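You operate a simulated robot arm through the tools that you are given. There is no shell and no other tool.

You are at the controls of a simulated robot arm. One attempt, no reset.

JOB
Tidy up at the top of the trough side table. At the end: the green colour block stands on top of the large black jet; the grey mesh basket with a white tag labelled "23 %" from the top of the trough side table is on the top of the pump bench; the black filter cartridge from the top of the trough side table is on the top of the pump bench; the white filter cartridge from the top of the trough side table is on the top of the pump bench; whatever was shut is shut again. Leave all else as you found it, and nothing knocked over. Set down upright: white filter cartridge, black filter cartridge, mesh basket with a white tag.

The check looks at the end state, three seconds after you hand in, the way a careful person would. Anything else that was tipped, shoved, dropped, spilled or broken makes it a failure.

ROBOT AND FRAMES
A 6-joint arm with a two-finger gripper, fixed in place. Base frame: the origin is on the floor under the middle of its stand, x ahead of it, y to its left, z up; the work surface is at about z = 800. Lengths are in mm, angles in degrees, forces in N, time in s.
With the tool pointing down near the work surface it reaches from about 100 to 700 mm from the base axis. Its first joint turns from -66.0 to 66.0 degrees. Payload 2.45 kg.
The tool frame sits at the grasp point between the pads (the TCP): z along the fingers, y along the line on which they close. The tips reach 30 mm beyond it. The gripper opens to 106 mm; its body begins 79 mm behind the TCP.
Orientation is that of the tool frame in the base frame, as a unit quaternion [w, x, y, z]. With the fingers straight down and closing along the base's y, the tool's x points along the base's -x, its y along +y and its z along -z.

CONTROLS
- The arm moves only by the tool nudge_tool. Its argument "increments" is a list that holds one entry, the list of rows, each a list of 7 numbers: the turn, a rotation vector about the base's x, y, z in degrees, then the shift along the base's x, y, z in cm, then the gripper command, from -1 (shut) to 1 (fully open), values between in proportion. In form: [[[wx, wy, wz, dx, dy, dz, grip], ...]]. A call has 1 to 20 rows; each row is the pose to reach, as a shift and turn from the pose commanded when the call began. Rows are played at 5 a second. More than 50 mm and 8.6 degrees between two rows, or a gripper value outside its range, and nothing of the call is played. A pose out of reach is approached as far as the arm can. The call stops where the force on the tool passes 40 N (or 10 N more than at its start, if that is more) or the arm is blocked; 0.2 s more then pass. Each finger travels about 153 mm/s and halts on what it meets, pressing with about 29 N; the grip force reading is that of the motor and also rises with nothing between the fingers. The clock runs only during rows and for 0.2 s after the last one: add rows that repeat a pose to give the fingers time. The reply holds the time, the measured pose of the TCP, the force on the tool along the base axes, the opening and the grip force, in the units named above and with some noise, with the torque about the TCP (base axes, N m) and any sound that the robot's microphone picked up, and new pictures: "show" is both (left out), scene, wrist or none.
- Cameras (640 x 400 px; columns grow to the right, rows downward): "scene" is fixed at [43.7, 422.9, 1392.9]; the picture's right is [-0.74, -0.67, 0.00], its down [-0.46, 0.51, -0.73] and it looks along [0.49, -0.54, -0.69] (base axes); focal length 304 px, centre (320, 200). "wrist" rides on the gripper at [76, -2, -106] in the tool frame; the picture's right is [0.02, 1.00, 0.00], its down [-0.78, 0.02, -0.62] and it looks along [-0.62, 0.01, 0.78] (tool axes); focal length 247 px, centre (320, 200). There is no depth. A picture from a camera that has moved, and an enlarged one, comes with that camera's place and axes in the base frame and with its lens. The place of the scene camera against the robot may be out by one fixed shift of up to 18 mm in any direction.
- enlarge(camera, box): a new picture of the part [left, top, right, bottom] of that camera's present view, enlarged. It takes no simulated time.
- finish_job(): hands the job in; it is judged then, once.

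Places have to be worked out from the pictures, the camera data and where the tool is seen. Open the gripper and draw the arm clear of the work before you hand the job in, unless the task says otherwise.

The tools are called after "Call:" by a JSON object that holds its "api" and its "payload". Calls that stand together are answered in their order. nudge_tool: Moves the arm, as the interface text tells. Its arguments: {"type":"object","properties":{"increments":{"type":"array"},"show":{"type":"string","enum":["both","scene","wrist","none"]}},"required":["increments"]} The other tools are called the same way: enlarge (camera, box) takes an enlarged picture of a part of a camera's view; finish_job () hands the job in.

At the start:

```text
t: 0.0
ee_pos: [307.6, -193.8, 1096.1]
tool_rot: [0.0, 0.0, 1.0, 0.0]
ft_force: [-0.2, 0.1, 0.4]
moment: [-0.01, -0.01, -0.04]
opening: 106.0
finger_force: 0.0
```

scene: 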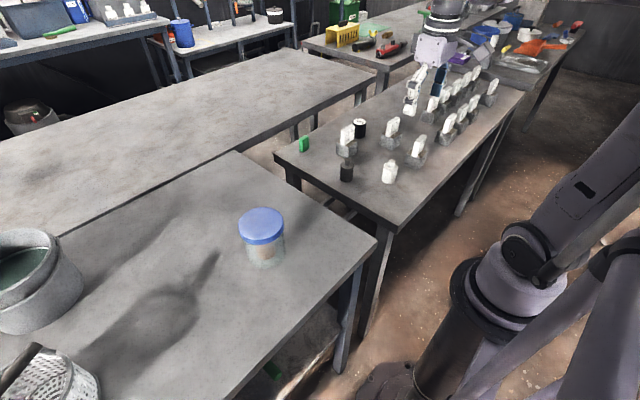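
wrist: 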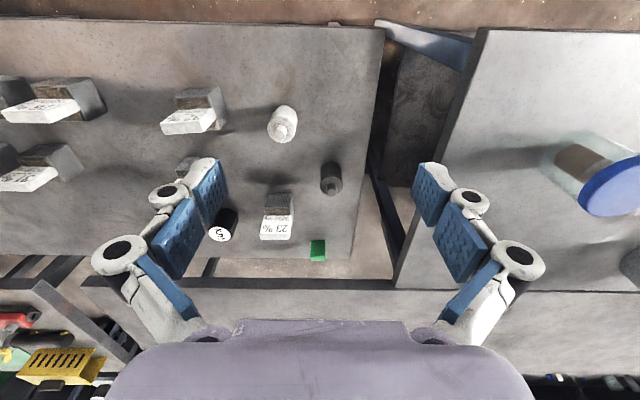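

The scene shows two tables near the arm: a trough side table with many small tagged baskets, and a table with a blue-lidded jar. I'll enlarge both views to identify the objects first.

Call:
{"api": "enlarge", "payload": {"camera": "scene", "box": [260, 60, 540, 235]}}

Call:
{"api": "enlarge", "payload": {"camera": "wrist", "box": [140, 60, 400, 270]}}

Call:
{"api": "enlarge", "payload": {"camera": "scene", "box": [270, 110, 430, 210]}}

Call:
{"api": "enlarge", "payload": {"camera": "scene", "box": [300, 0, 620, 100]}}

```text
2.29 times, centred on (400, 148) of scene
camera zoom: at [43.7, 422.9, 1392.9], right [-0.74, -0.67, 0.0], down [-0.46, 0.51, -0.73], along [0.49, -0.54, -0.69], focal length 694 px, centre (137, 320)
```

zoom: 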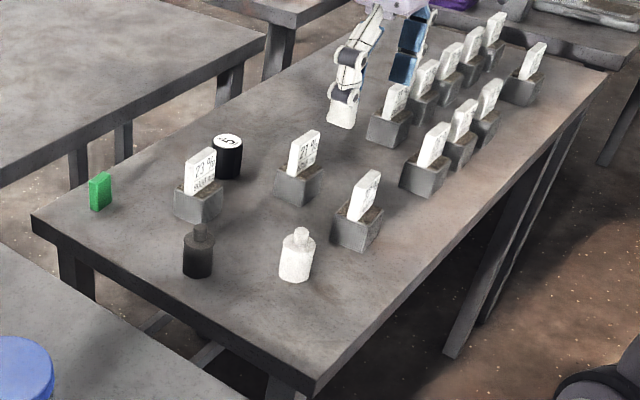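

```text
1.90 times, centred on (270, 165) of wrist
camera zoom: at [231.3, -194.6, 1202.8], right [-0.02, 1.0, 0.0], down [0.78, 0.02, 0.62], along [0.62, 0.01, -0.78], focal length 470 px, centre (415, 267)
```

zoom: 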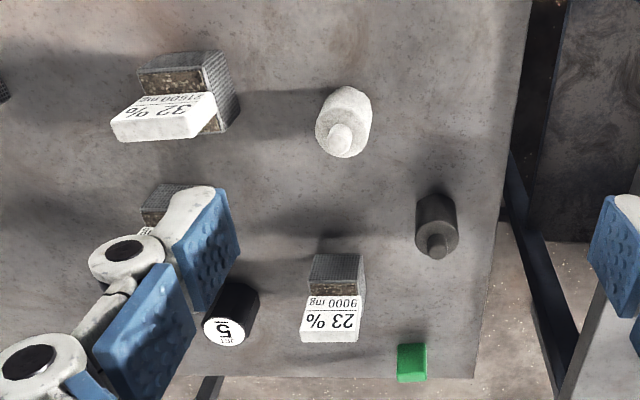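

```text
4.00 times, centred on (350, 160) of scene
camera zoom: at [43.7, 422.9, 1392.9], right [-0.74, -0.67, 0.0], down [-0.46, 0.51, -0.73], along [0.49, -0.54, -0.69], focal length 1214 px, centre (200, 360)
```

zoom: 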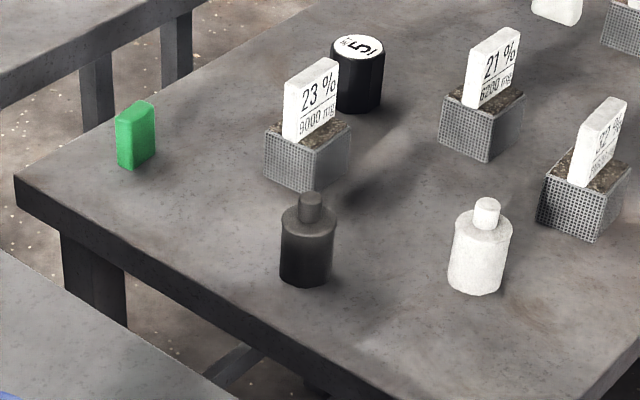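

```text
2.00 times, centred on (460, 50) of scene
camera zoom: at [43.7, 422.9, 1392.9], right [-0.74, -0.67, 0.0], down [-0.46, 0.51, -0.73], along [0.49, -0.54, -0.69], focal length 607 px, centre (40, 500)
```

zoom: 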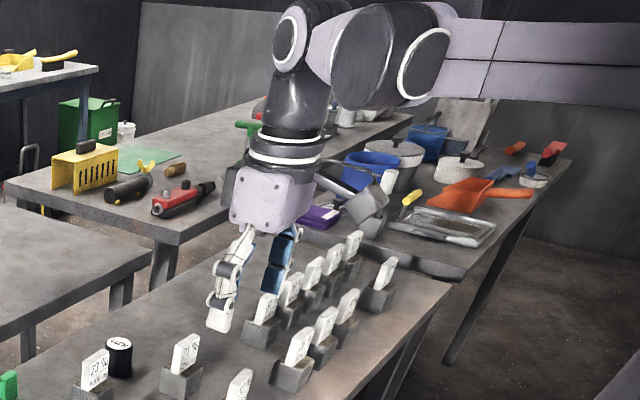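

The black and white cartridges, the "23 %" basket, the "5" jet and the green block are all at this end of the trough side table. The free table with the blue-lidded jar, at y > -25, looks like the pump bench. I'll lower the wrist toward the black cartridge, which I estimate near (474, -170), to locate it better.

Call:
{"api": "nudge_tool", "payload": {"increments": [[[0, 0, 0, 2.4, 0.4, -2.6, 1], [0, 0, 0, 4.8, 0.8, -5.2, 1], [0, 0, 0, 7.2, 1.2, -7.8, 1], [0, 0, 0, 9.6, 1.8, -10.4, 1], [0, 0, 0, 12.0, 2.4, -13.0, 1], [0, 0, 0, 12.0, 2.4, -13.0, 1]]], "show": "both"}}

Call:
{"api": "enlarge", "payload": {"camera": "scene", "box": [0, 140, 400, 400]}}

```text
t: 1.4
ee_pos: [428.9, -170.2, 965.2]
tool_rot: [-0.001, 0.0, 1.0, 0.0]
ft_force: [-0.2, -0.1, 0.4]
moment: [0.0, 0.0, 0.02]
opening: 106.2
finger_force: 0.0
camera wrist: at [351.8, -171.8, 1071.9], right [-0.02, 1.0, 0.0], down [0.78, 0.02, 0.62], along [0.62, 0.01, -0.78], focal length 247 px, centre (320, 200)
```

scene: 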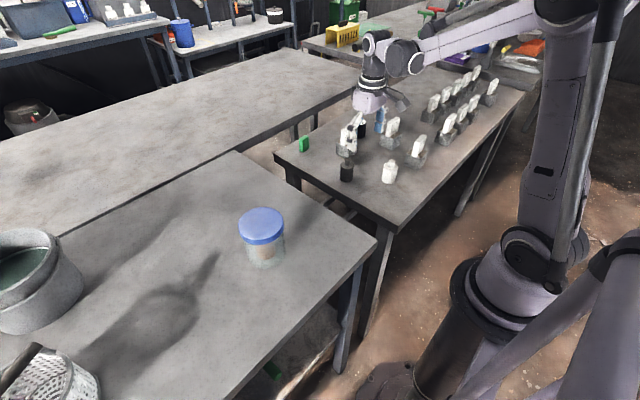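
wrist: 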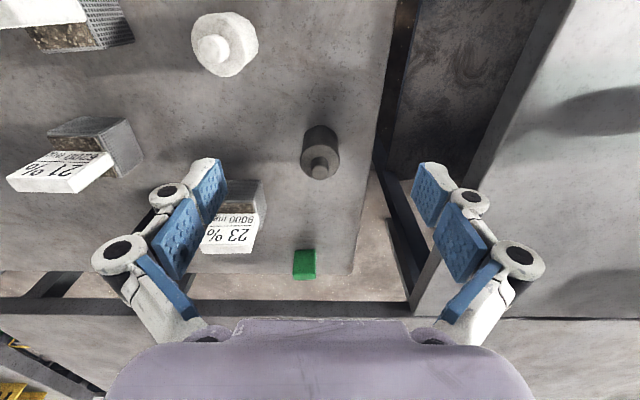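

```text
1.54 times, centred on (200, 270) of scene
camera zoom: at [43.7, 422.9, 1392.9], right [-0.74, -0.67, 0.0], down [-0.46, 0.51, -0.73], along [0.49, -0.54, -0.69], focal length 467 px, centre (505, 92)
```

zoom: 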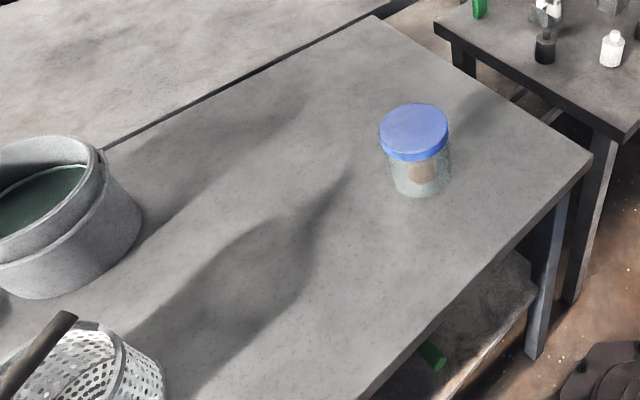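

The pump bench is clear apart from the jar, the basin and a perforated pail, and the black cartridge is now nearly ahead of the tool. I'll enlarge the wrist view to measure it.

Call:
{"api": "enlarge", "payload": {"camera": "wrist", "box": [180, 0, 380, 125]}}

Call:
{"api": "enlarge", "payload": {"camera": "wrist", "box": [190, 110, 390, 290]}}

```text
3.20 times, centred on (280, 62) of wrist
camera zoom: at [351.8, -171.8, 1071.9], right [-0.02, 1.0, 0.0], down [0.78, 0.02, 0.62], along [0.62, 0.01, -0.78], focal length 790 px, centre (448, 640)
```

zoom: 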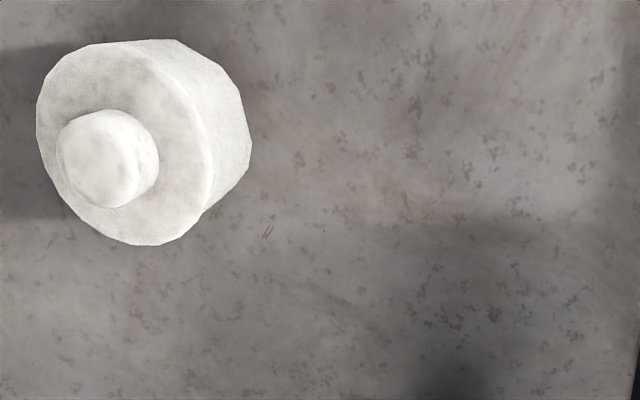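

```text
2.22 times, centred on (290, 200) of wrist
camera zoom: at [351.8, -171.8, 1071.9], right [-0.02, 1.0, 0.0], down [0.78, 0.02, 0.62], along [0.62, 0.01, -0.78], focal length 549 px, centre (387, 200)
```

zoom: 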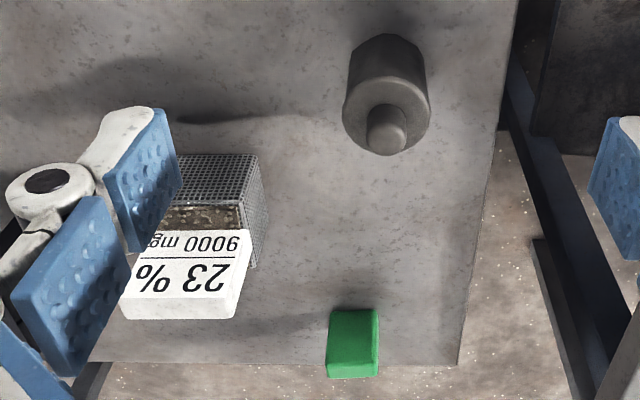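

The black cartridge measures about 41 mm across and 50 mm tall, standing at roughly (480, -170). I'll hover above it at z≈895 and check the alignment.

Call:
{"api": "nudge_tool", "payload": {"increments": [[[0, 0, 0, 2.0, 0, -1.0, 1], [0, 0, 0, 4.0, 0, -3.0, 1], [0, 0, 0, 5.2, 0, -5.0, 1], [0, 0, 0, 5.2, 0, -7.0, 1], [0, 0, 0, 5.2, 0, -7.0, 1]]], "show": "both"}}

```text
t: 2.6
ee_pos: [480.6, -169.4, 896.8]
tool_rot: [0.0, 0.0, 1.0, 0.0]
ft_force: [0.5, 0.4, -0.7]
moment: [-0.01, 0.01, 0.05]
opening: 106.2
finger_force: 0.1
camera wrist: at [403.5, -170.8, 1003.0], right [-0.02, 1.0, 0.0], down [0.78, 0.02, 0.62], along [0.62, 0.01, -0.78], focal length 247 px, centre (320, 200)
```

scene: 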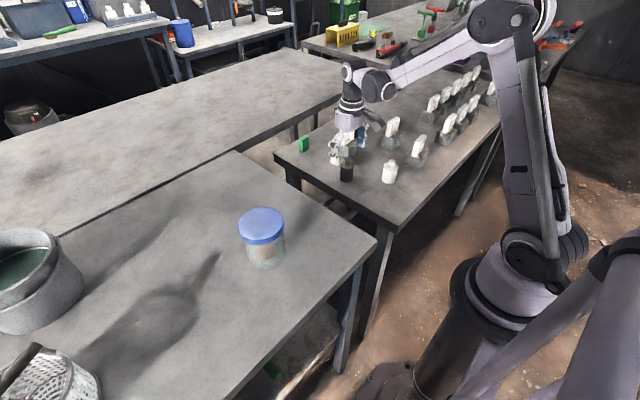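
wrist: 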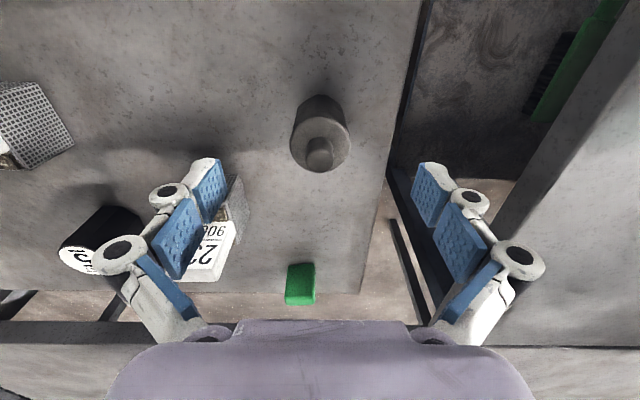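

The cartridge is centred between the open fingers, with its base centre near (480, -170). I'll go straight down to z≈836 and close on the body.

Call:
{"api": "nudge_tool", "payload": {"increments": [[[0, 0, 0, -0.05, 0, -2.0, 1], [0, 0, 0, -0.05, 0, -4.0, 1], [0, 0, 0, -0.05, 0, -5.2, 1], [0, 0, 0, -0.05, 0, -6.0, 1], [0, 0, 0, -0.05, 0, -6.0, 1]]], "show": "both"}}

```text
t: 3.8
ee_pos: [479.1, -169.4, 834.9]
tool_rot: [0.001, 0.0, 1.0, 0.001]
ft_force: [0.9, 0.3, 0.3]
moment: [-0.02, 0.02, -0.03]
opening: 106.0
finger_force: 0.1
camera wrist: at [403.0, -170.4, 942.0], right [-0.02, 1.0, 0.0], down [0.78, 0.02, 0.62], along [0.62, 0.01, -0.78], focal length 247 px, centre (320, 200)
```

scene: 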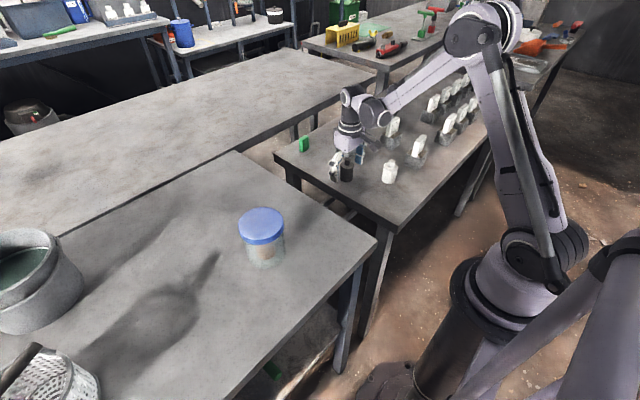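
wrist: 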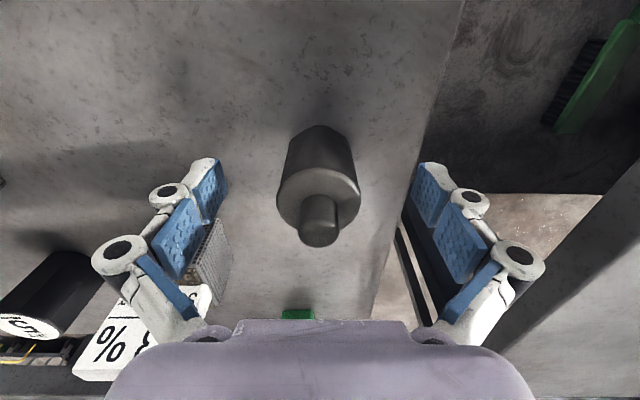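

The fingers straddle the cartridge with clearance on both sides. I'll close on it.

Call:
{"api": "nudge_tool", "payload": {"increments": [[[0, 0, 0, 0, 0, 0, 0], [0, 0, 0, 0, 0, 0, -0.5], [0, 0, 0, 0, 0, 0, -1], [0, 0, 0, 0, 0, 0, -1], [0, 0, 0, 0, 0, 0, -1]]], "show": "wrist"}}

```text
t: 5.0
ee_pos: [479.6, -169.7, 836.0]
tool_rot: [0.0, 0.001, 1.0, 0.0]
ft_force: [0.8, 0.2, 3.9]
moment: [-0.03, -0.03, -0.02]
opening: 40.4
finger_force: 29.3
camera wrist: at [403.0, -170.3, 942.2], right [-0.02, 1.0, 0.0], down [0.78, 0.02, 0.62], along [0.62, 0.01, -0.78], focal length 247 px, centre (320, 200)
```

wrist: 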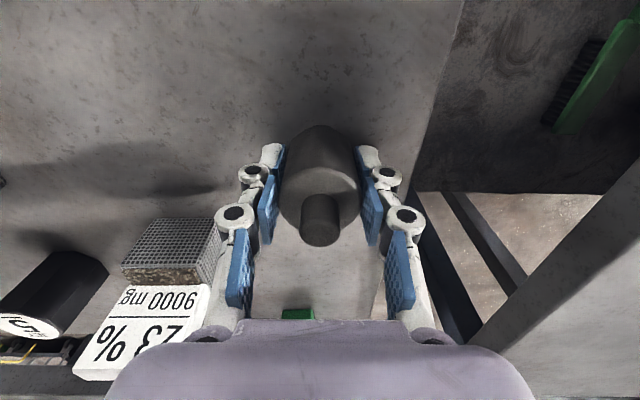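

The cartridge is gripped at 40 mm opening. I'll lift it 14 cm and carry it over the pump bench.

Call:
{"api": "nudge_tool", "payload": {"increments": [[[0, 0, 0, 0, 0, 1.0, -1], [0, 0, 0, 0, 0, 3.0, -1], [0, 0, 0, 0, 0, 6.0, -1], [0, 0, 0, 0, 0, 10.0, -1], [0, 0, 0, 0, 0, 13.0, -1], [0, 0, 0, -0.5, 2.5, 14.0, -1], [0, 0, 0, -1.5, 6.0, 14.0, -1], [0, 0, 0, -2.5, 10.0, 14.0, -1], [0, 0, 0, -3.5, 14.0, 14.0, -1], [0, 0, 0, -4.5, 17.0, 14.0, -1], [0, 0, 0, -5.5, 19.5, 14.0, -1], [0, 0, 0, -6.0, 21.0, 14.0, -1], [0, 0, 0, -6.0, 21.0, 14.0, -1]]], "show": "both"}}

```text
t: 7.8
ee_pos: [418.6, 40.7, 975.6]
tool_rot: [-0.001, 0.0, 1.0, -0.001]
ft_force: [0.3, -0.1, -1.7]
moment: [0.04, 0.01, -0.01]
opening: 40.5
finger_force: 28.9
camera wrist: at [342.6, 39.6, 1083.7], right [-0.02, 1.0, 0.0], down [0.78, 0.02, 0.62], along [0.62, 0.01, -0.78], focal length 247 px, centre (320, 200)
```

scene: 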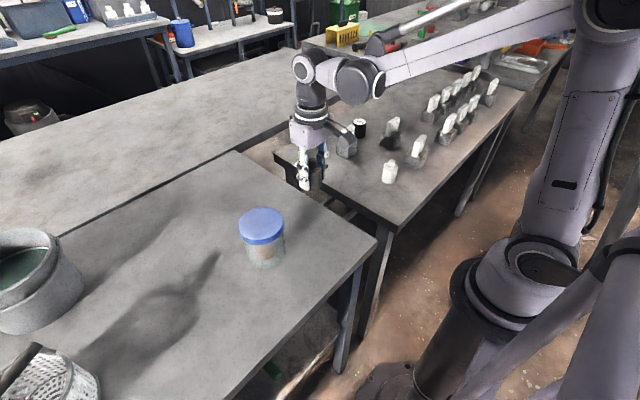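
wrist: 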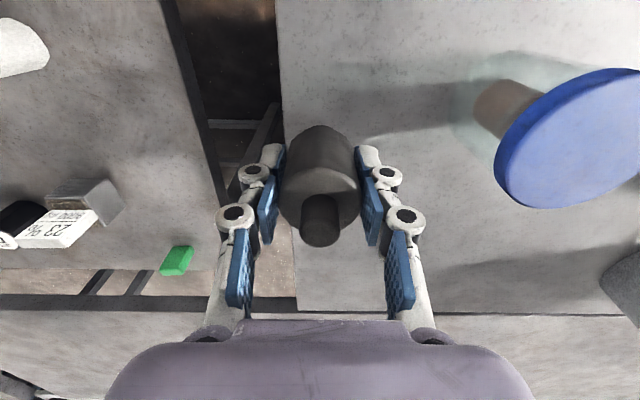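

The cartridge is held level over the pump bench. The jar looks closer to this spot than I first estimated, so I'll enlarge it before choosing a placement.

Call:
{"api": "enlarge", "payload": {"camera": "wrist", "box": [380, 20, 640, 220]}}

Call:
{"api": "enlarge", "payload": {"camera": "scene", "box": [200, 120, 400, 290]}}

```text
2.00 times, centred on (510, 120) of wrist
camera zoom: at [342.6, 39.6, 1083.7], right [-0.02, 1.0, 0.0], down [0.78, 0.02, 0.62], along [0.62, 0.01, -0.78], focal length 494 px, centre (-60, 360)
```

zoom: 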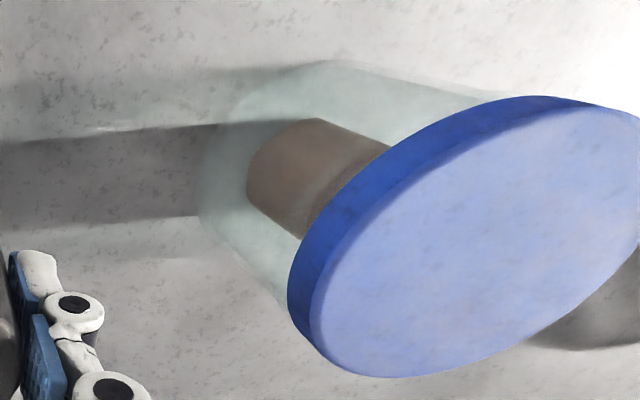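

```text
2.35 times, centred on (300, 205) of scene
camera zoom: at [43.7, 422.9, 1392.9], right [-0.74, -0.67, 0.0], down [-0.46, 0.51, -0.73], along [0.49, -0.54, -0.69], focal length 714 px, centre (367, 188)
```

zoom: 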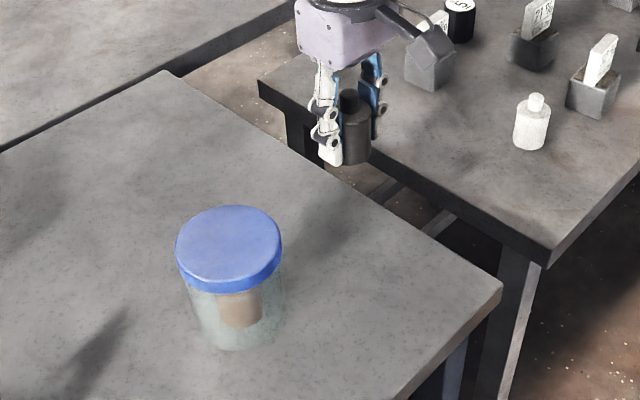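

Triangulating the jar and the bench edge between both cameras puts the pump bench top around z≈840, higher than the trough table. The jar is near (410, 202). I'll shift to (420, 60), come partway down, and measure the bench height again from the closer view.

Call:
{"api": "nudge_tool", "payload": {"increments": [[[0, 0, 0, 0, 1.0, -1.0, -1], [0, 0, 0, 0, 2.0, -3.0, -1], [0, 0, 0, 0, 2.0, -5.0, -1], [0, 0, 0, 0, 2.0, -6.0, -1], [0, 0, 0, 0, 2.0, -6.0, -1]]], "show": "both"}}

```text
t: 9.0
ee_pos: [419.7, 60.1, 915.9]
tool_rot: [0.0, 0.001, 1.0, 0.0]
ft_force: [-0.3, -0.5, -0.4]
moment: [-0.03, -0.01, -0.01]
opening: 40.3
finger_force: 28.6
camera wrist: at [343.4, 59.8, 1022.7], right [-0.02, 1.0, 0.0], down [0.78, 0.02, 0.62], along [0.62, 0.01, -0.78], focal length 247 px, centre (320, 200)
```

scene: 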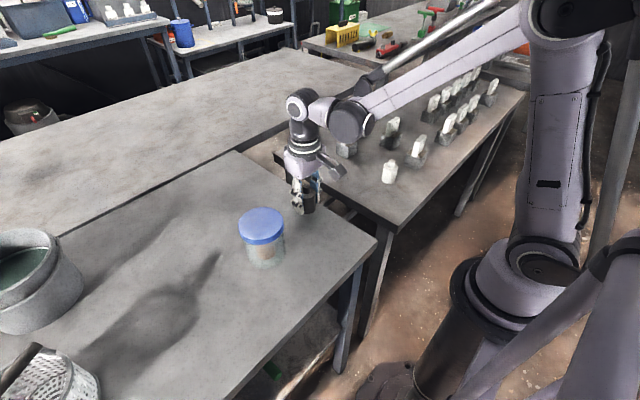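
wrist: 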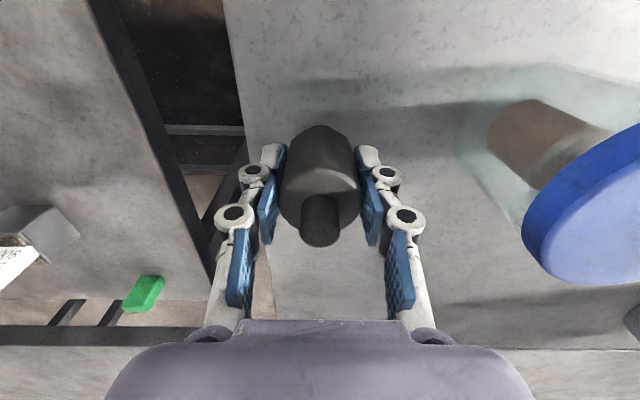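

Comparing the edge across the two wrist views gives a bench top of z≈835–840, so contact should come at TCP ≈ 871–876. I'll go down to about 886 and then creep lower while watching the force.

Call:
{"api": "nudge_tool", "payload": {"increments": [[[0, 0, 0, 0, 0, -1.0, -1], [0, 0, 0, 0, 0, -2.0, -1], [0, 0, 0, 0, 0, -3.0, -1], [0, 0, 0, 0, 0, -3.0, -1]]], "show": "both"}}

Call:
{"api": "enlarge", "payload": {"camera": "scene", "box": [230, 140, 390, 280]}}

```text
t: 10.0
ee_pos: [420.3, 60.2, 885.7]
tool_rot: [-0.001, 0.0, 1.0, -0.001]
ft_force: [0.4, 0.0, 9.4]
moment: [0.03, -0.05, -0.03]
opening: 40.6
finger_force: 29.2
camera wrist: at [343.4, 59.0, 992.1], right [-0.02, 1.0, 0.0], down [0.78, 0.02, 0.62], along [0.62, 0.01, -0.78], focal length 247 px, centre (320, 200)
```

scene: 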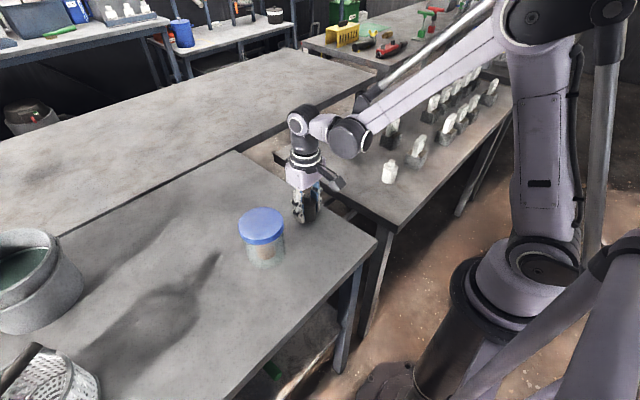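
wrist: 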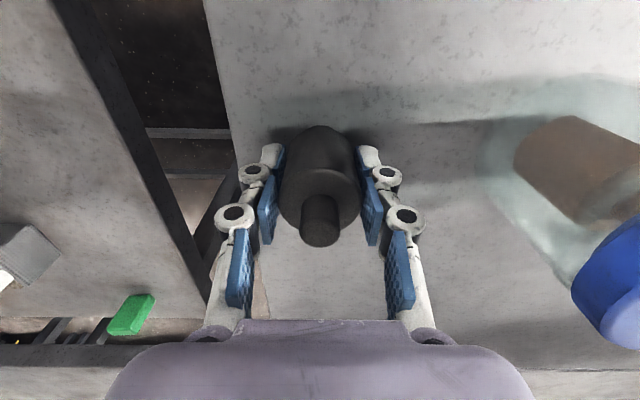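

```text
2.86 times, centred on (310, 210) of scene
camera zoom: at [43.5, 422.9, 1392.9], right [-0.74, -0.67, 0.0], down [-0.46, 0.51, -0.73], along [0.49, -0.54, -0.69], focal length 867 px, centre (349, 171)
```

zoom: 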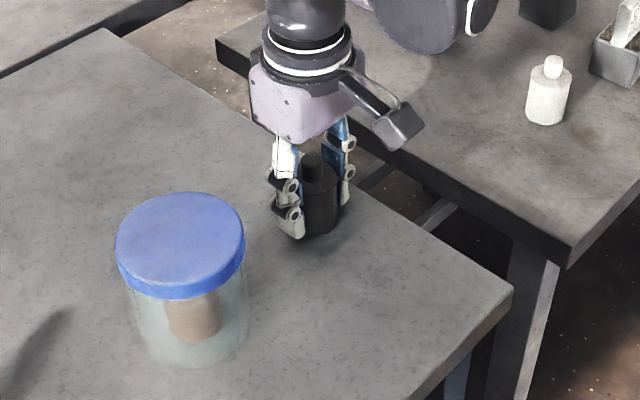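

The force rose to 9.4 N at TCP z≈886, so the cartridge is resting on the bench and the bench top is at about z≈850. I'll ease off slightly, then open the fingers partway to release it.

Call:
{"api": "nudge_tool", "payload": {"increments": [[[0, 0, 0, 0, 0, 0.03, -1], [0, 0, 0, 0, 0, 0.03, -0.15], [0, 0, 0, 0, 0, 0.03, 0.0], [0, 0, 0, 0, 0, 0.03, 0.3], [0, 0, 0, 0, 0, 0.03, 0.3]]], "show": "both"}}

```text
t: 11.2
ee_pos: [418.3, 59.9, 884.9]
tool_rot: [0.001, -0.001, 1.0, 0.0]
ft_force: [0.4, 0.1, -1.1]
moment: [-0.01, -0.03, 0.03]
opening: 68.8
finger_force: 0.0
camera wrist: at [343.1, 59.3, 992.4], right [-0.02, 1.0, 0.0], down [0.78, 0.02, 0.62], along [0.62, 0.01, -0.78], focal length 247 px, centre (320, 200)
```

scene: 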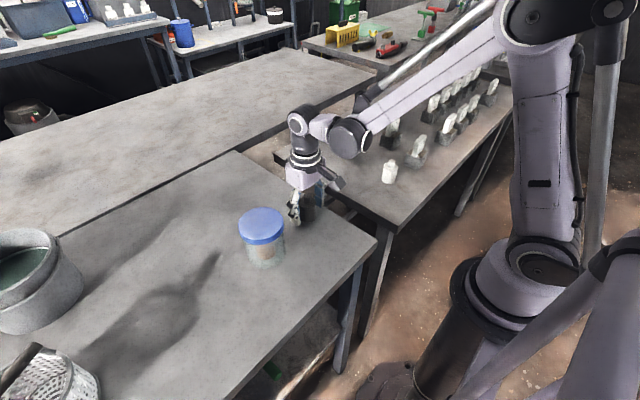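
wrist: 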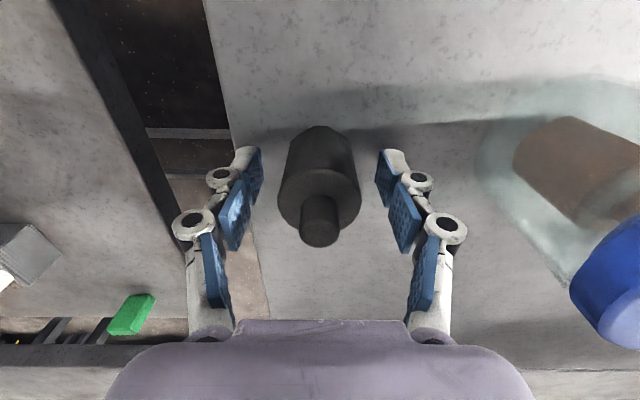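

The cartridge is standing free on the bench. I'll rise straight up, then move back over the white cartridge, which I estimate near (377, -253).

Call:
{"api": "nudge_tool", "payload": {"increments": [[[0, 0, 0, 0, 0, 2.0, 0.3], [0, 0, 0, 0, 0, 5.0, 0.5], [0, 0, 0, 0, 0, 8.5, 1], [0, 0, 0, 0, -1.0, 11.0, 1], [0, 0, 0, -0.5, -4.5, 11.0, 1], [0, 0, 0, -1.2, -9.0, 11.0, 1], [0, 0, 0, -1.9, -13.5, 11.0, 1], [0, 0, 0, -2.6, -18.0, 11.0, 1], [0, 0, 0, -3.3, -22.5, 11.0, 1], [0, 0, 0, -4.0, -27.0, 10.0, 1], [0, 0, 0, -4.6, -30.0, 8.0, 1], [0, 0, 0, -5.0, -31.3, 6.0, 1], [0, 0, 0, -5.0, -31.3, 6.0, 1]]], "show": "both"}}

```text
t: 14.0
ee_pos: [368.9, -253.8, 944.8]
tool_rot: [0.0, 0.0, 1.0, 0.0]
ft_force: [0.5, -0.1, 0.4]
moment: [-0.03, 0.0, -0.01]
opening: 106.1
finger_force: 0.1
camera wrist: at [291.8, -254.4, 1052.5], right [-0.02, 1.0, 0.0], down [0.78, 0.02, 0.62], along [0.62, 0.01, -0.78], focal length 247 px, centre (320, 200)
```

scene: 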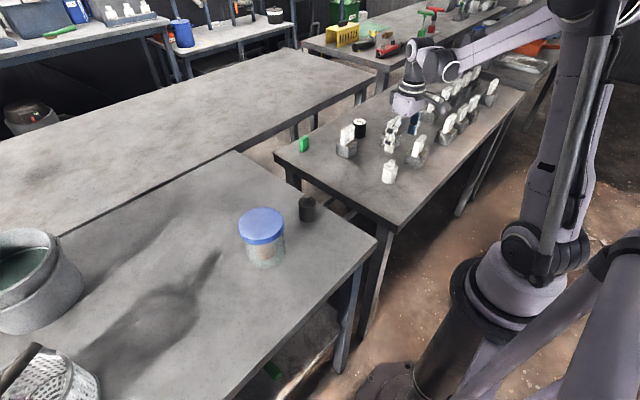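
wrist: 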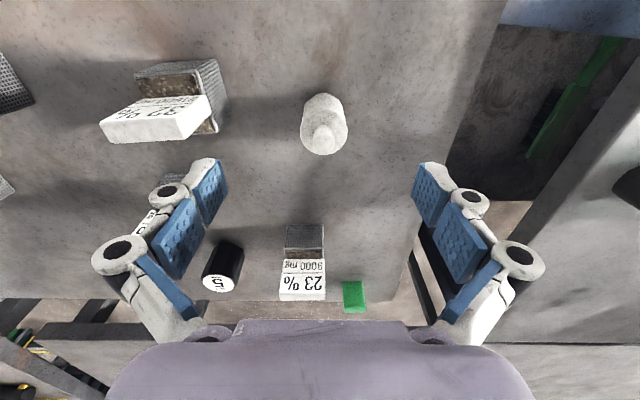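

Call:
{"api": "enlarge", "payload": {"camera": "wrist", "box": [260, 70, 390, 170]}}

Call:
{"api": "enlarge", "payload": {"camera": "wrist", "box": [80, 40, 240, 160]}}

Call:
{"api": "enlarge", "payload": {"camera": "wrist", "box": [190, 200, 390, 325]}}

```text
4.00 times, centred on (325, 120) of wrist
camera zoom: at [291.8, -254.4, 1052.5], right [-0.02, 1.0, 0.0], down [0.78, 0.02, 0.62], along [0.62, 0.01, -0.78], focal length 988 px, centre (300, 520)
```

zoom: 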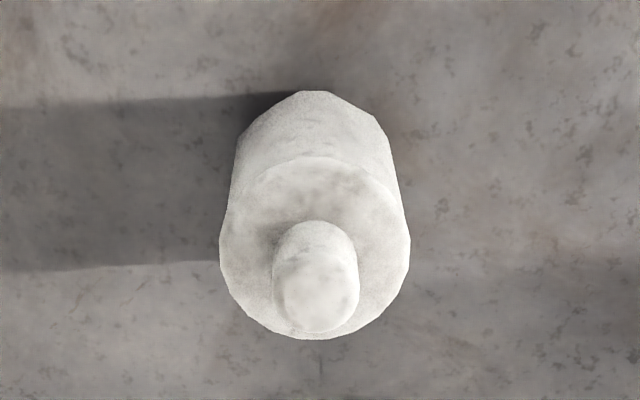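

```text
3.33 times, centred on (160, 100) of wrist
camera zoom: at [291.8, -254.4, 1052.5], right [-0.02, 1.0, 0.0], down [0.78, 0.02, 0.62], along [0.62, 0.01, -0.78], focal length 823 px, centre (853, 533)
```

zoom: 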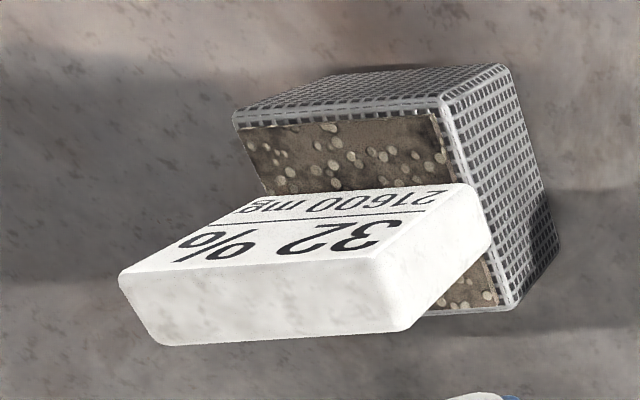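

```text
3.20 times, centred on (290, 262) of wrist
camera zoom: at [291.8, -254.4, 1052.5], right [-0.02, 1.0, 0.0], down [0.78, 0.02, 0.62], along [0.62, 0.01, -0.78], focal length 790 px, centre (416, 0)
```

zoom: 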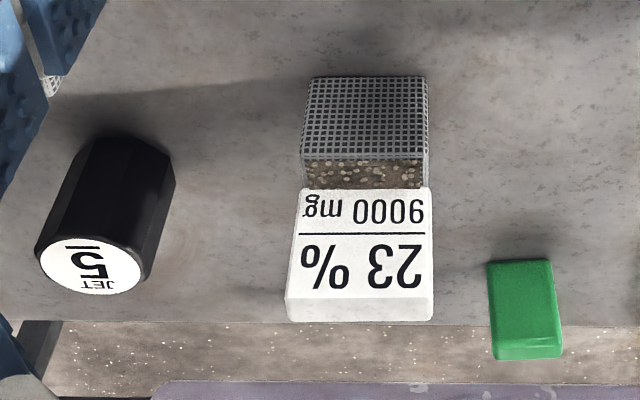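

The white cartridge's base centre comes out at about (380, -250). The 32 % basket's edge is at y≈-342, so I'll narrow the opening to about 76 mm to keep clear of it while lowering to a hover.

Call:
{"api": "nudge_tool", "payload": {"increments": [[[0, 0, 0, 1.05, 0.28, -1.5, 0.43], [0, 0, 0, 1.05, 0.28, -4.0, 0.43], [0, 0, 0, 1.05, 0.28, -6.5, 0.43], [0, 0, 0, 1.05, 0.28, -6.5, 0.43]]], "show": "both"}}

```text
t: 15.0
ee_pos: [380.5, -248.3, 882.7]
tool_rot: [0.0, 0.0, 1.0, 0.0]
ft_force: [0.3, -0.3, 1.1]
moment: [0.01, 0.01, -0.02]
opening: 75.7
finger_force: 0.1
camera wrist: at [303.8, -250.4, 988.7], right [-0.02, 1.0, 0.0], down [0.78, 0.02, 0.62], along [0.62, 0.01, -0.78], focal length 247 px, centre (320, 200)
```

scene: 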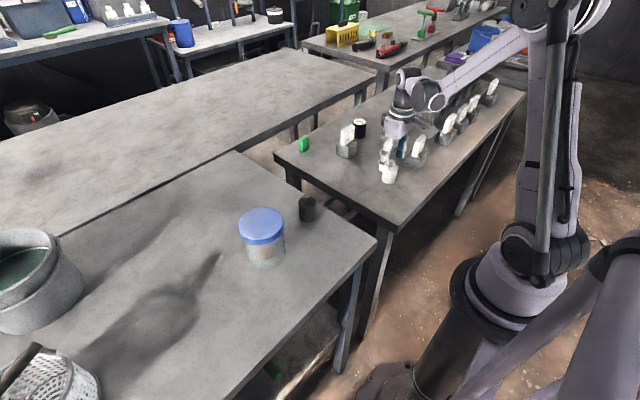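
wrist: 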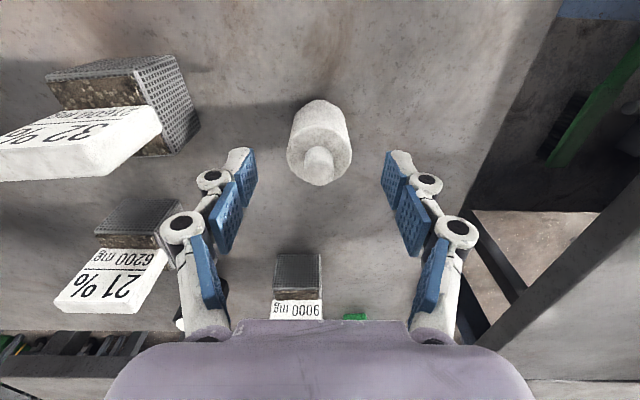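

The cartridge is centred between the pads and the 32 % basket is well clear. I'll lower to z≈836 and close on it.

Call:
{"api": "nudge_tool", "payload": {"increments": [[[0, 0, 0, 0, 0, -1.5, 0.43], [0, 0, 0, 0, 0, -3.0, 0.43], [0, 0, 0, 0, 0, -4.5, 0.43], [0, 0, 0, 0, 0, -4.5, 0.43], [0, 0, 0, 0, 0, -4.5, -0.1], [0, 0, 0, 0, 0, -4.5, -0.6], [0, 0, 0, 0, 0, -4.5, -1], [0, 0, 0, 0, 0, -4.5, -1]]], "show": "both"}}

```text
t: 16.8
ee_pos: [382.8, -249.9, 836.5]
tool_rot: [0.0, -0.001, 1.0, 0.0]
ft_force: [0.5, -0.3, 0.9]
moment: [-0.02, 0.01, 0.0]
opening: 40.5
finger_force: 28.6
camera wrist: at [305.5, -251.2, 944.0], right [-0.02, 1.0, 0.0], down [0.78, 0.02, 0.62], along [0.62, 0.01, -0.78], focal length 247 px, centre (320, 200)
```

scene: 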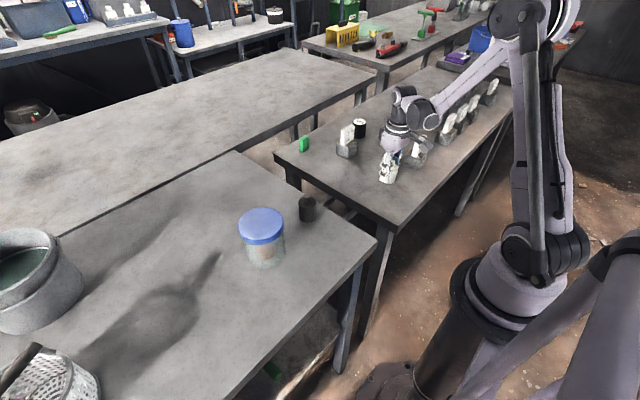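
wrist: 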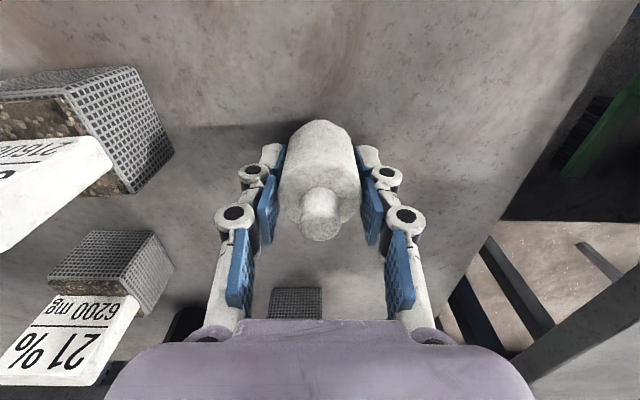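

The white cartridge is gripped. I'll lift it and carry it over the pump bench to about (335, 60), stopping above the surface.

Call:
{"api": "nudge_tool", "payload": {"increments": [[[0, 0, 0, 0, 0, 1.0, -1], [0, 0, 0, 0, 0, 3.5, -1], [0, 0, 0, 0, 0, 7.0, -1], [0, 0, 0, 0, 0, 11.0, -1], [0, 0, 0, 0, 1.0, 14.0, -1], [0, 0, 0, -0.5, 4.5, 14.0, -1], [0, 0, 0, -1.2, 9.0, 14.0, -1], [0, 0, 0, -1.9, 13.5, 14.0, -1], [0, 0, 0, -2.6, 18.0, 14.0, -1], [0, 0, 0, -3.3, 22.5, 14.0, -1], [0, 0, 0, -4.0, 26.5, 13.0, -1], [0, 0, 0, -4.5, 29.5, 11.0, -1], [0, 0, 0, -4.5, 31.0, 9.0, -1], [0, 0, 0, -4.5, 31.0, 8.0, -1], [0, 0, 0, -4.5, 31.0, 8.0, -1]]], "show": "both"}}

```text
t: 20.0
ee_pos: [334.4, 59.1, 916.5]
tool_rot: [0.0, -0.001, 1.0, 0.0]
ft_force: [-0.1, -0.2, 0.0]
moment: [0.02, -0.03, -0.01]
opening: 40.4
finger_force: 29.7
camera wrist: at [257.9, 59.1, 1022.9], right [-0.02, 1.0, 0.0], down [0.78, 0.02, 0.62], along [0.62, 0.01, -0.78], focal length 247 px, centre (320, 200)
```

scene: 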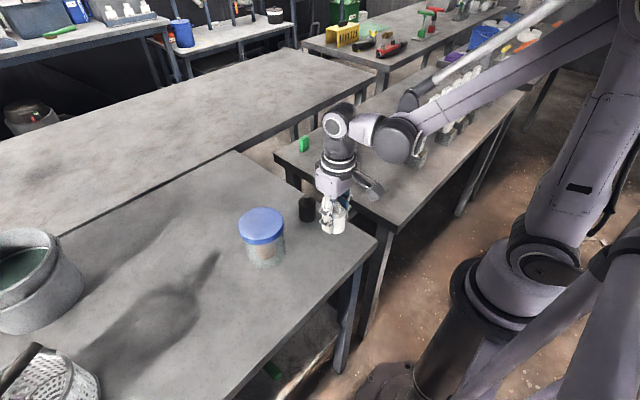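
wrist: 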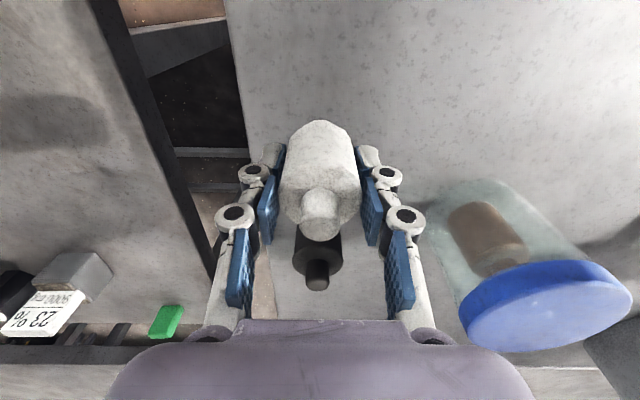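

The white cartridge hangs clear of the black one, with bench underneath. I'll lower it to the known contact height near 887.

Call:
{"api": "nudge_tool", "payload": {"increments": [[[0, 0, 0, 0, 0, -1.2, -1], [0, 0, 0, 0, 0, -2.2, -1], [0, 0, 0, 0, 0, -2.7, -1], [0, 0, 0, 0, 0, -2.95, -1], [0, 0, 0, 0, 0, -2.95, -1]]], "show": "both"}}

```text
t: 21.2
ee_pos: [335.4, 61.2, 886.8]
tool_rot: [0.001, 0.0, 1.0, 0.0]
ft_force: [-1.1, 0.1, 22.2]
moment: [0.0, 0.06, 0.01]
opening: 40.6
finger_force: 29.0
camera wrist: at [257.9, 59.3, 993.6], right [-0.02, 1.0, 0.0], down [0.78, 0.02, 0.62], along [0.62, 0.01, -0.78], focal length 247 px, centre (320, 200)
```

scene: 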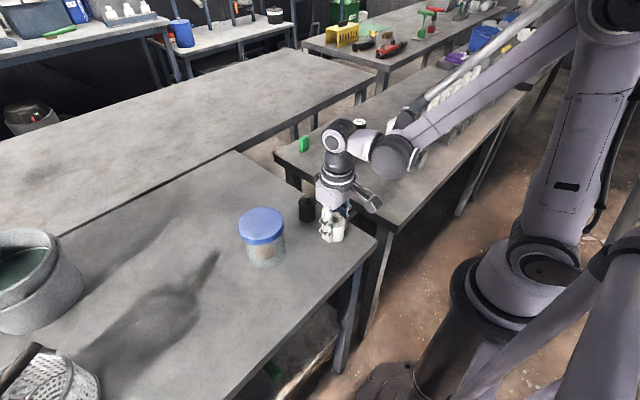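
wrist: 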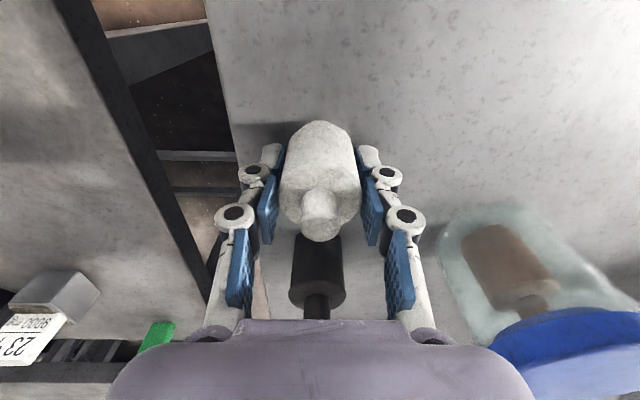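

The force is 22 N, so the cartridge is firmly on the bench. I'll ease up about 1 mm and then release.

Call:
{"api": "nudge_tool", "payload": {"increments": [[[0, 0, 0, 0, 0, 0.1, -1], [0, 0, 0, 0, 0, 0.1, -1], [0, 0, 0, 0, 0, 0.1, -0.15], [0, 0, 0, 0, 0, 0.1, 0.0], [0, 0, 0, 0, 0, 0.1, 0.3], [0, 0, 0, 0, 0, 0.1, 0.3]]], "show": "both"}}

```text
t: 22.6
ee_pos: [335.3, 59.4, 887.1]
tool_rot: [0.0, 0.0, 1.0, 0.0]
ft_force: [-0.8, -0.3, 0.1]
moment: [-0.01, 0.01, 0.01]
opening: 68.9
finger_force: 0.1
camera wrist: at [258.0, 59.2, 994.2], right [-0.02, 1.0, 0.0], down [0.78, 0.02, 0.62], along [0.62, 0.01, -0.78], focal length 247 px, centre (320, 200)
```

scene: 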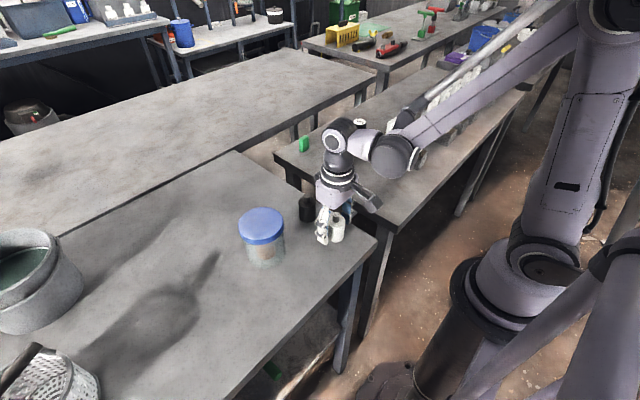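
wrist: 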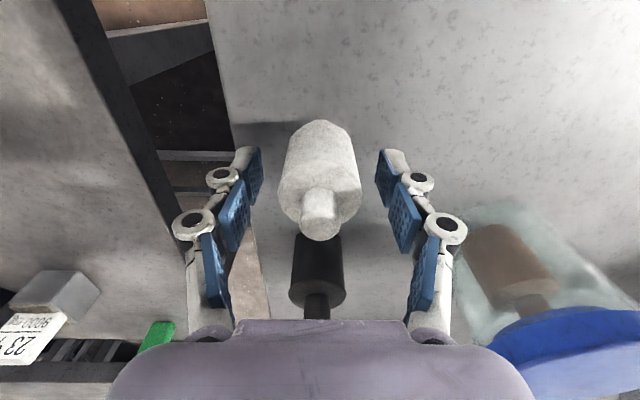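

The white cartridge is standing free on the bench. I'll rise straight up, then move over to look at the "23 %" basket near (563, -272).

Call:
{"api": "nudge_tool", "payload": {"increments": [[[0, 0, 0, 0, 0, 2.0, 0.3], [0, 0, 0, 0, 0, 5.5, 0.5], [0, 0, 0, 0, 0, 9.5, 1], [0, 0, 0, 0.5, -1.0, 12.0, 1], [0, 0, 0, 2.0, -4.5, 12.0, 1], [0, 0, 0, 4.0, -8.5, 12.0, 1], [0, 0, 0, 6.0, -12.5, 12.0, 1], [0, 0, 0, 8.0, -16.5, 12.0, 1], [0, 0, 0, 10.0, -20.5, 12.0, 1], [0, 0, 0, 12.0, -24.5, 12.0, 1], [0, 0, 0, 14.0, -28.5, 11.0, 1], [0, 0, 0, 16.0, -31.5, 9.5, 1], [0, 0, 0, 16.5, -33.2, 8.0, 1], [0, 0, 0, 16.5, -33.2, 8.0, 1]]], "show": "both"}}

```text
t: 25.6
ee_pos: [502.0, -271.4, 967.2]
tool_rot: [0.0, 0.001, 1.0, 0.0]
ft_force: [-0.2, -0.3, -0.1]
moment: [-0.03, -0.01, 0.02]
opening: 106.0
finger_force: 0.0
camera wrist: at [424.4, -271.4, 1074.0], right [-0.02, 1.0, 0.0], down [0.78, 0.02, 0.62], along [0.62, 0.01, -0.78], focal length 247 px, centre (320, 200)
```

scene: 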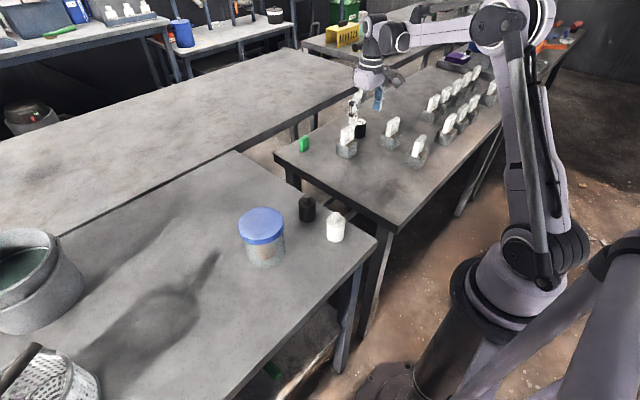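
wrist: 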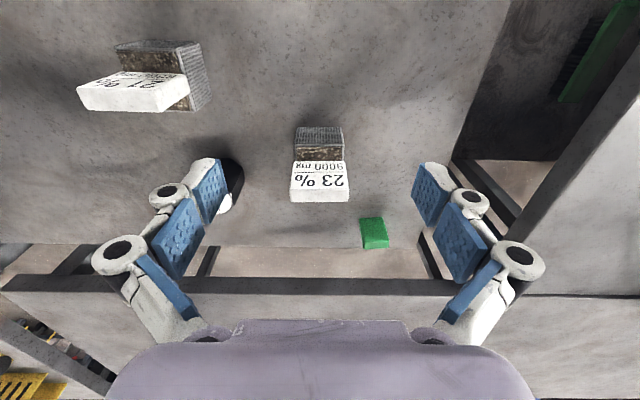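

Call:
{"api": "enlarge", "payload": {"camera": "wrist", "box": [260, 110, 420, 260]}}

Call:
{"api": "enlarge", "payload": {"camera": "scene", "box": [290, 80, 410, 175]}}

```text
2.67 times, centred on (340, 185) of wrist
camera zoom: at [424.4, -271.4, 1074.0], right [-0.02, 1.0, 0.0], down [0.78, 0.02, 0.62], along [0.62, 0.01, -0.78], focal length 659 px, centre (267, 240)
```

zoom: 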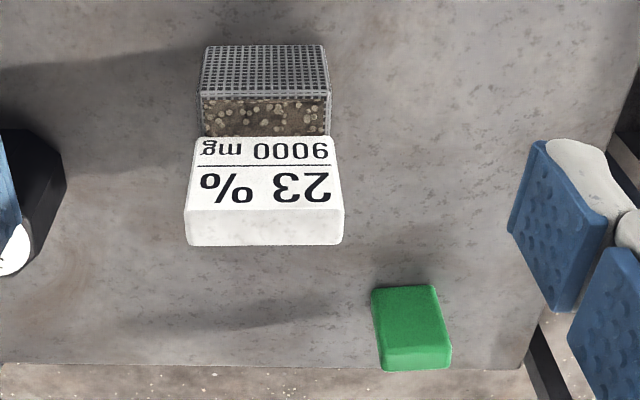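

```text
4.21 times, centred on (350, 128) of scene
camera zoom: at [43.7, 422.8, 1392.9], right [-0.74, -0.67, 0.0], down [-0.46, 0.51, -0.73], along [0.49, -0.54, -0.69], focal length 1278 px, centre (194, 505)
```

zoom: 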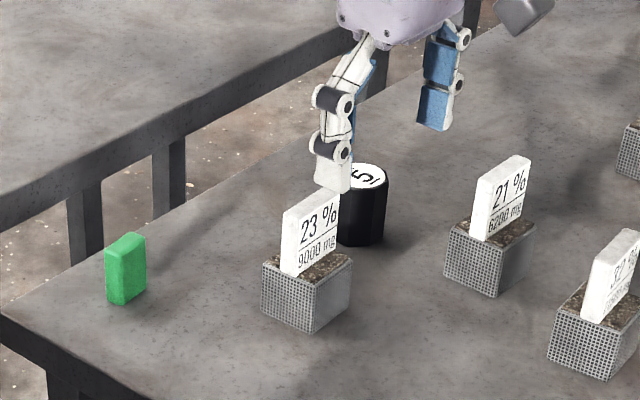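

The basket measures about 50 mm wide with its near face at x≈535, and its tag is about as wide as the basket in y. Gripping across x would avoid the tag, so I'll zoom in to measure the basket's depth.

Call:
{"api": "enlarge", "payload": {"camera": "scene", "box": [325, 110, 375, 145]}}

Call:
{"api": "enlarge", "payload": {"camera": "wrist", "box": [60, 30, 230, 130]}}

Call:
{"api": "enlarge", "payload": {"camera": "scene", "box": [325, 120, 375, 165]}}

```text
11.43 times, centred on (350, 128) of scene
camera zoom: at [43.7, 422.8, 1392.9], right [-0.74, -0.67, 0.0], down [-0.46, 0.51, -0.73], along [0.49, -0.54, -0.69], focal length 3469 px, centre (-23, 1029)
```

zoom: 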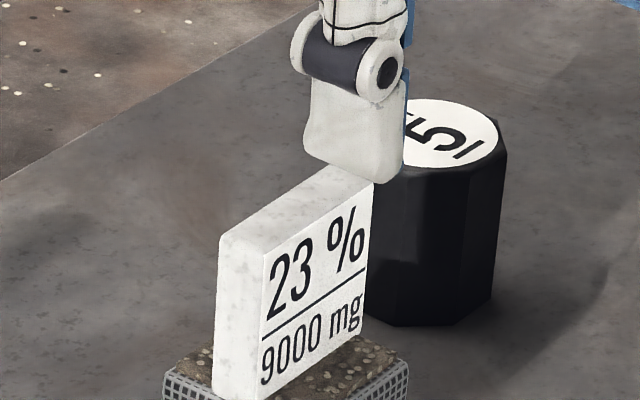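

```text
3.76 times, centred on (145, 80) of wrist
camera zoom: at [424.4, -271.4, 1074.0], right [-0.02, 1.0, 0.0], down [0.78, 0.02, 0.62], along [0.62, 0.01, -0.78], focal length 930 px, centre (979, 652)
```

zoom: 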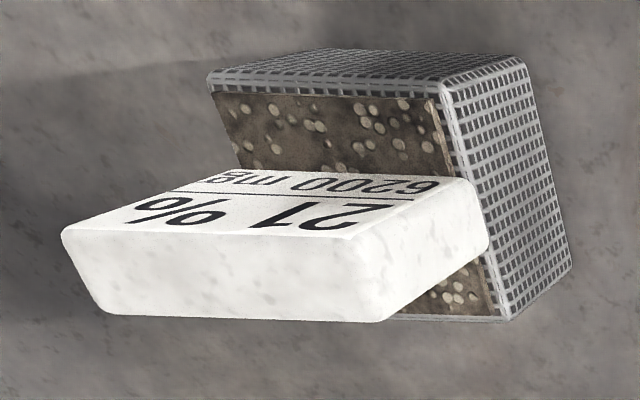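

```text
8.89 times, centred on (350, 142) of scene
camera zoom: at [43.7, 422.8, 1392.9], right [-0.74, -0.67, 0.0], down [-0.46, 0.51, -0.73], along [0.49, -0.54, -0.69], focal length 2698 px, centre (53, 711)
```

zoom: 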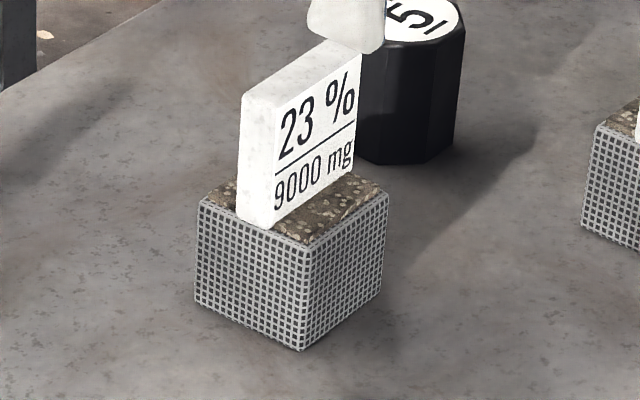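

The basket is a 49 mm square box, about 46 mm high, centred near (559.5, -271), with its tag standing across y. I'll turn the gripper 90° so the fingers close along x, clear of the tag, while moving directly above it.

Call:
{"api": "nudge_tool", "payload": {"increments": [[[0, 0, -8, 0.6, 0, 0, 1], [0, 0, -16, 1.2, 0, 0, 1], [0, 0, -24, 1.8, 0, 0, 1], [0, 0, -32, 2.4, 0, 0, 1], [0, 0, -40, 3.0, 0, 0, 1], [0, 0, -48, 3.6, 0, 0, 1], [0, 0, -56, 4.2, 0, 0, 1], [0, 0, -64, 4.8, 0, 0, 1], [0, 0, -72, 5.4, 0, 0, 1], [0, 0, -80, 5.95, 0.1, 0, 1], [0, 0, -85, 5.95, 0.1, 0, 1], [0, 0, -90, 5.95, 0.1, 0, 1], [0, 0, -90, 5.95, 0.1, 0, 1]]], "show": "both"}}

```text
t: 28.4
ee_pos: [558.4, -271.1, 968.4]
tool_rot: [0.001, 0.708, 0.706, -0.001]
ft_force: [-0.3, 0.6, -0.3]
moment: [0.02, 0.01, -0.02]
opening: 106.1
finger_force: 0.0
camera wrist: at [557.8, -193.9, 1074.8], right [1.0, 0.02, 0.0], down [0.02, -0.78, 0.62], along [0.01, -0.62, -0.78], focal length 247 px, centre (320, 200)
```

scene: 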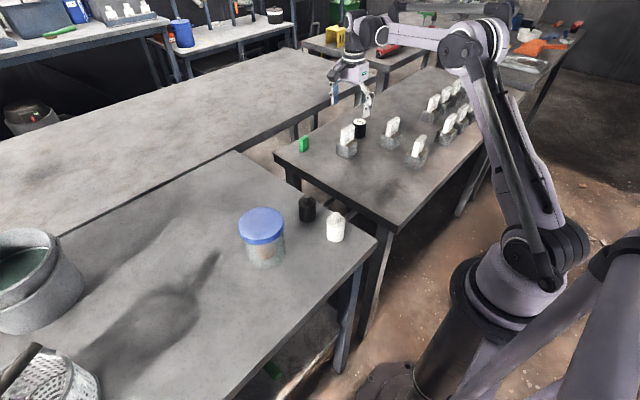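
wrist: 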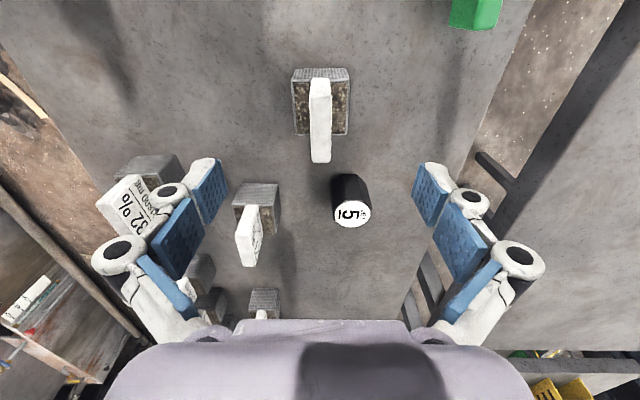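

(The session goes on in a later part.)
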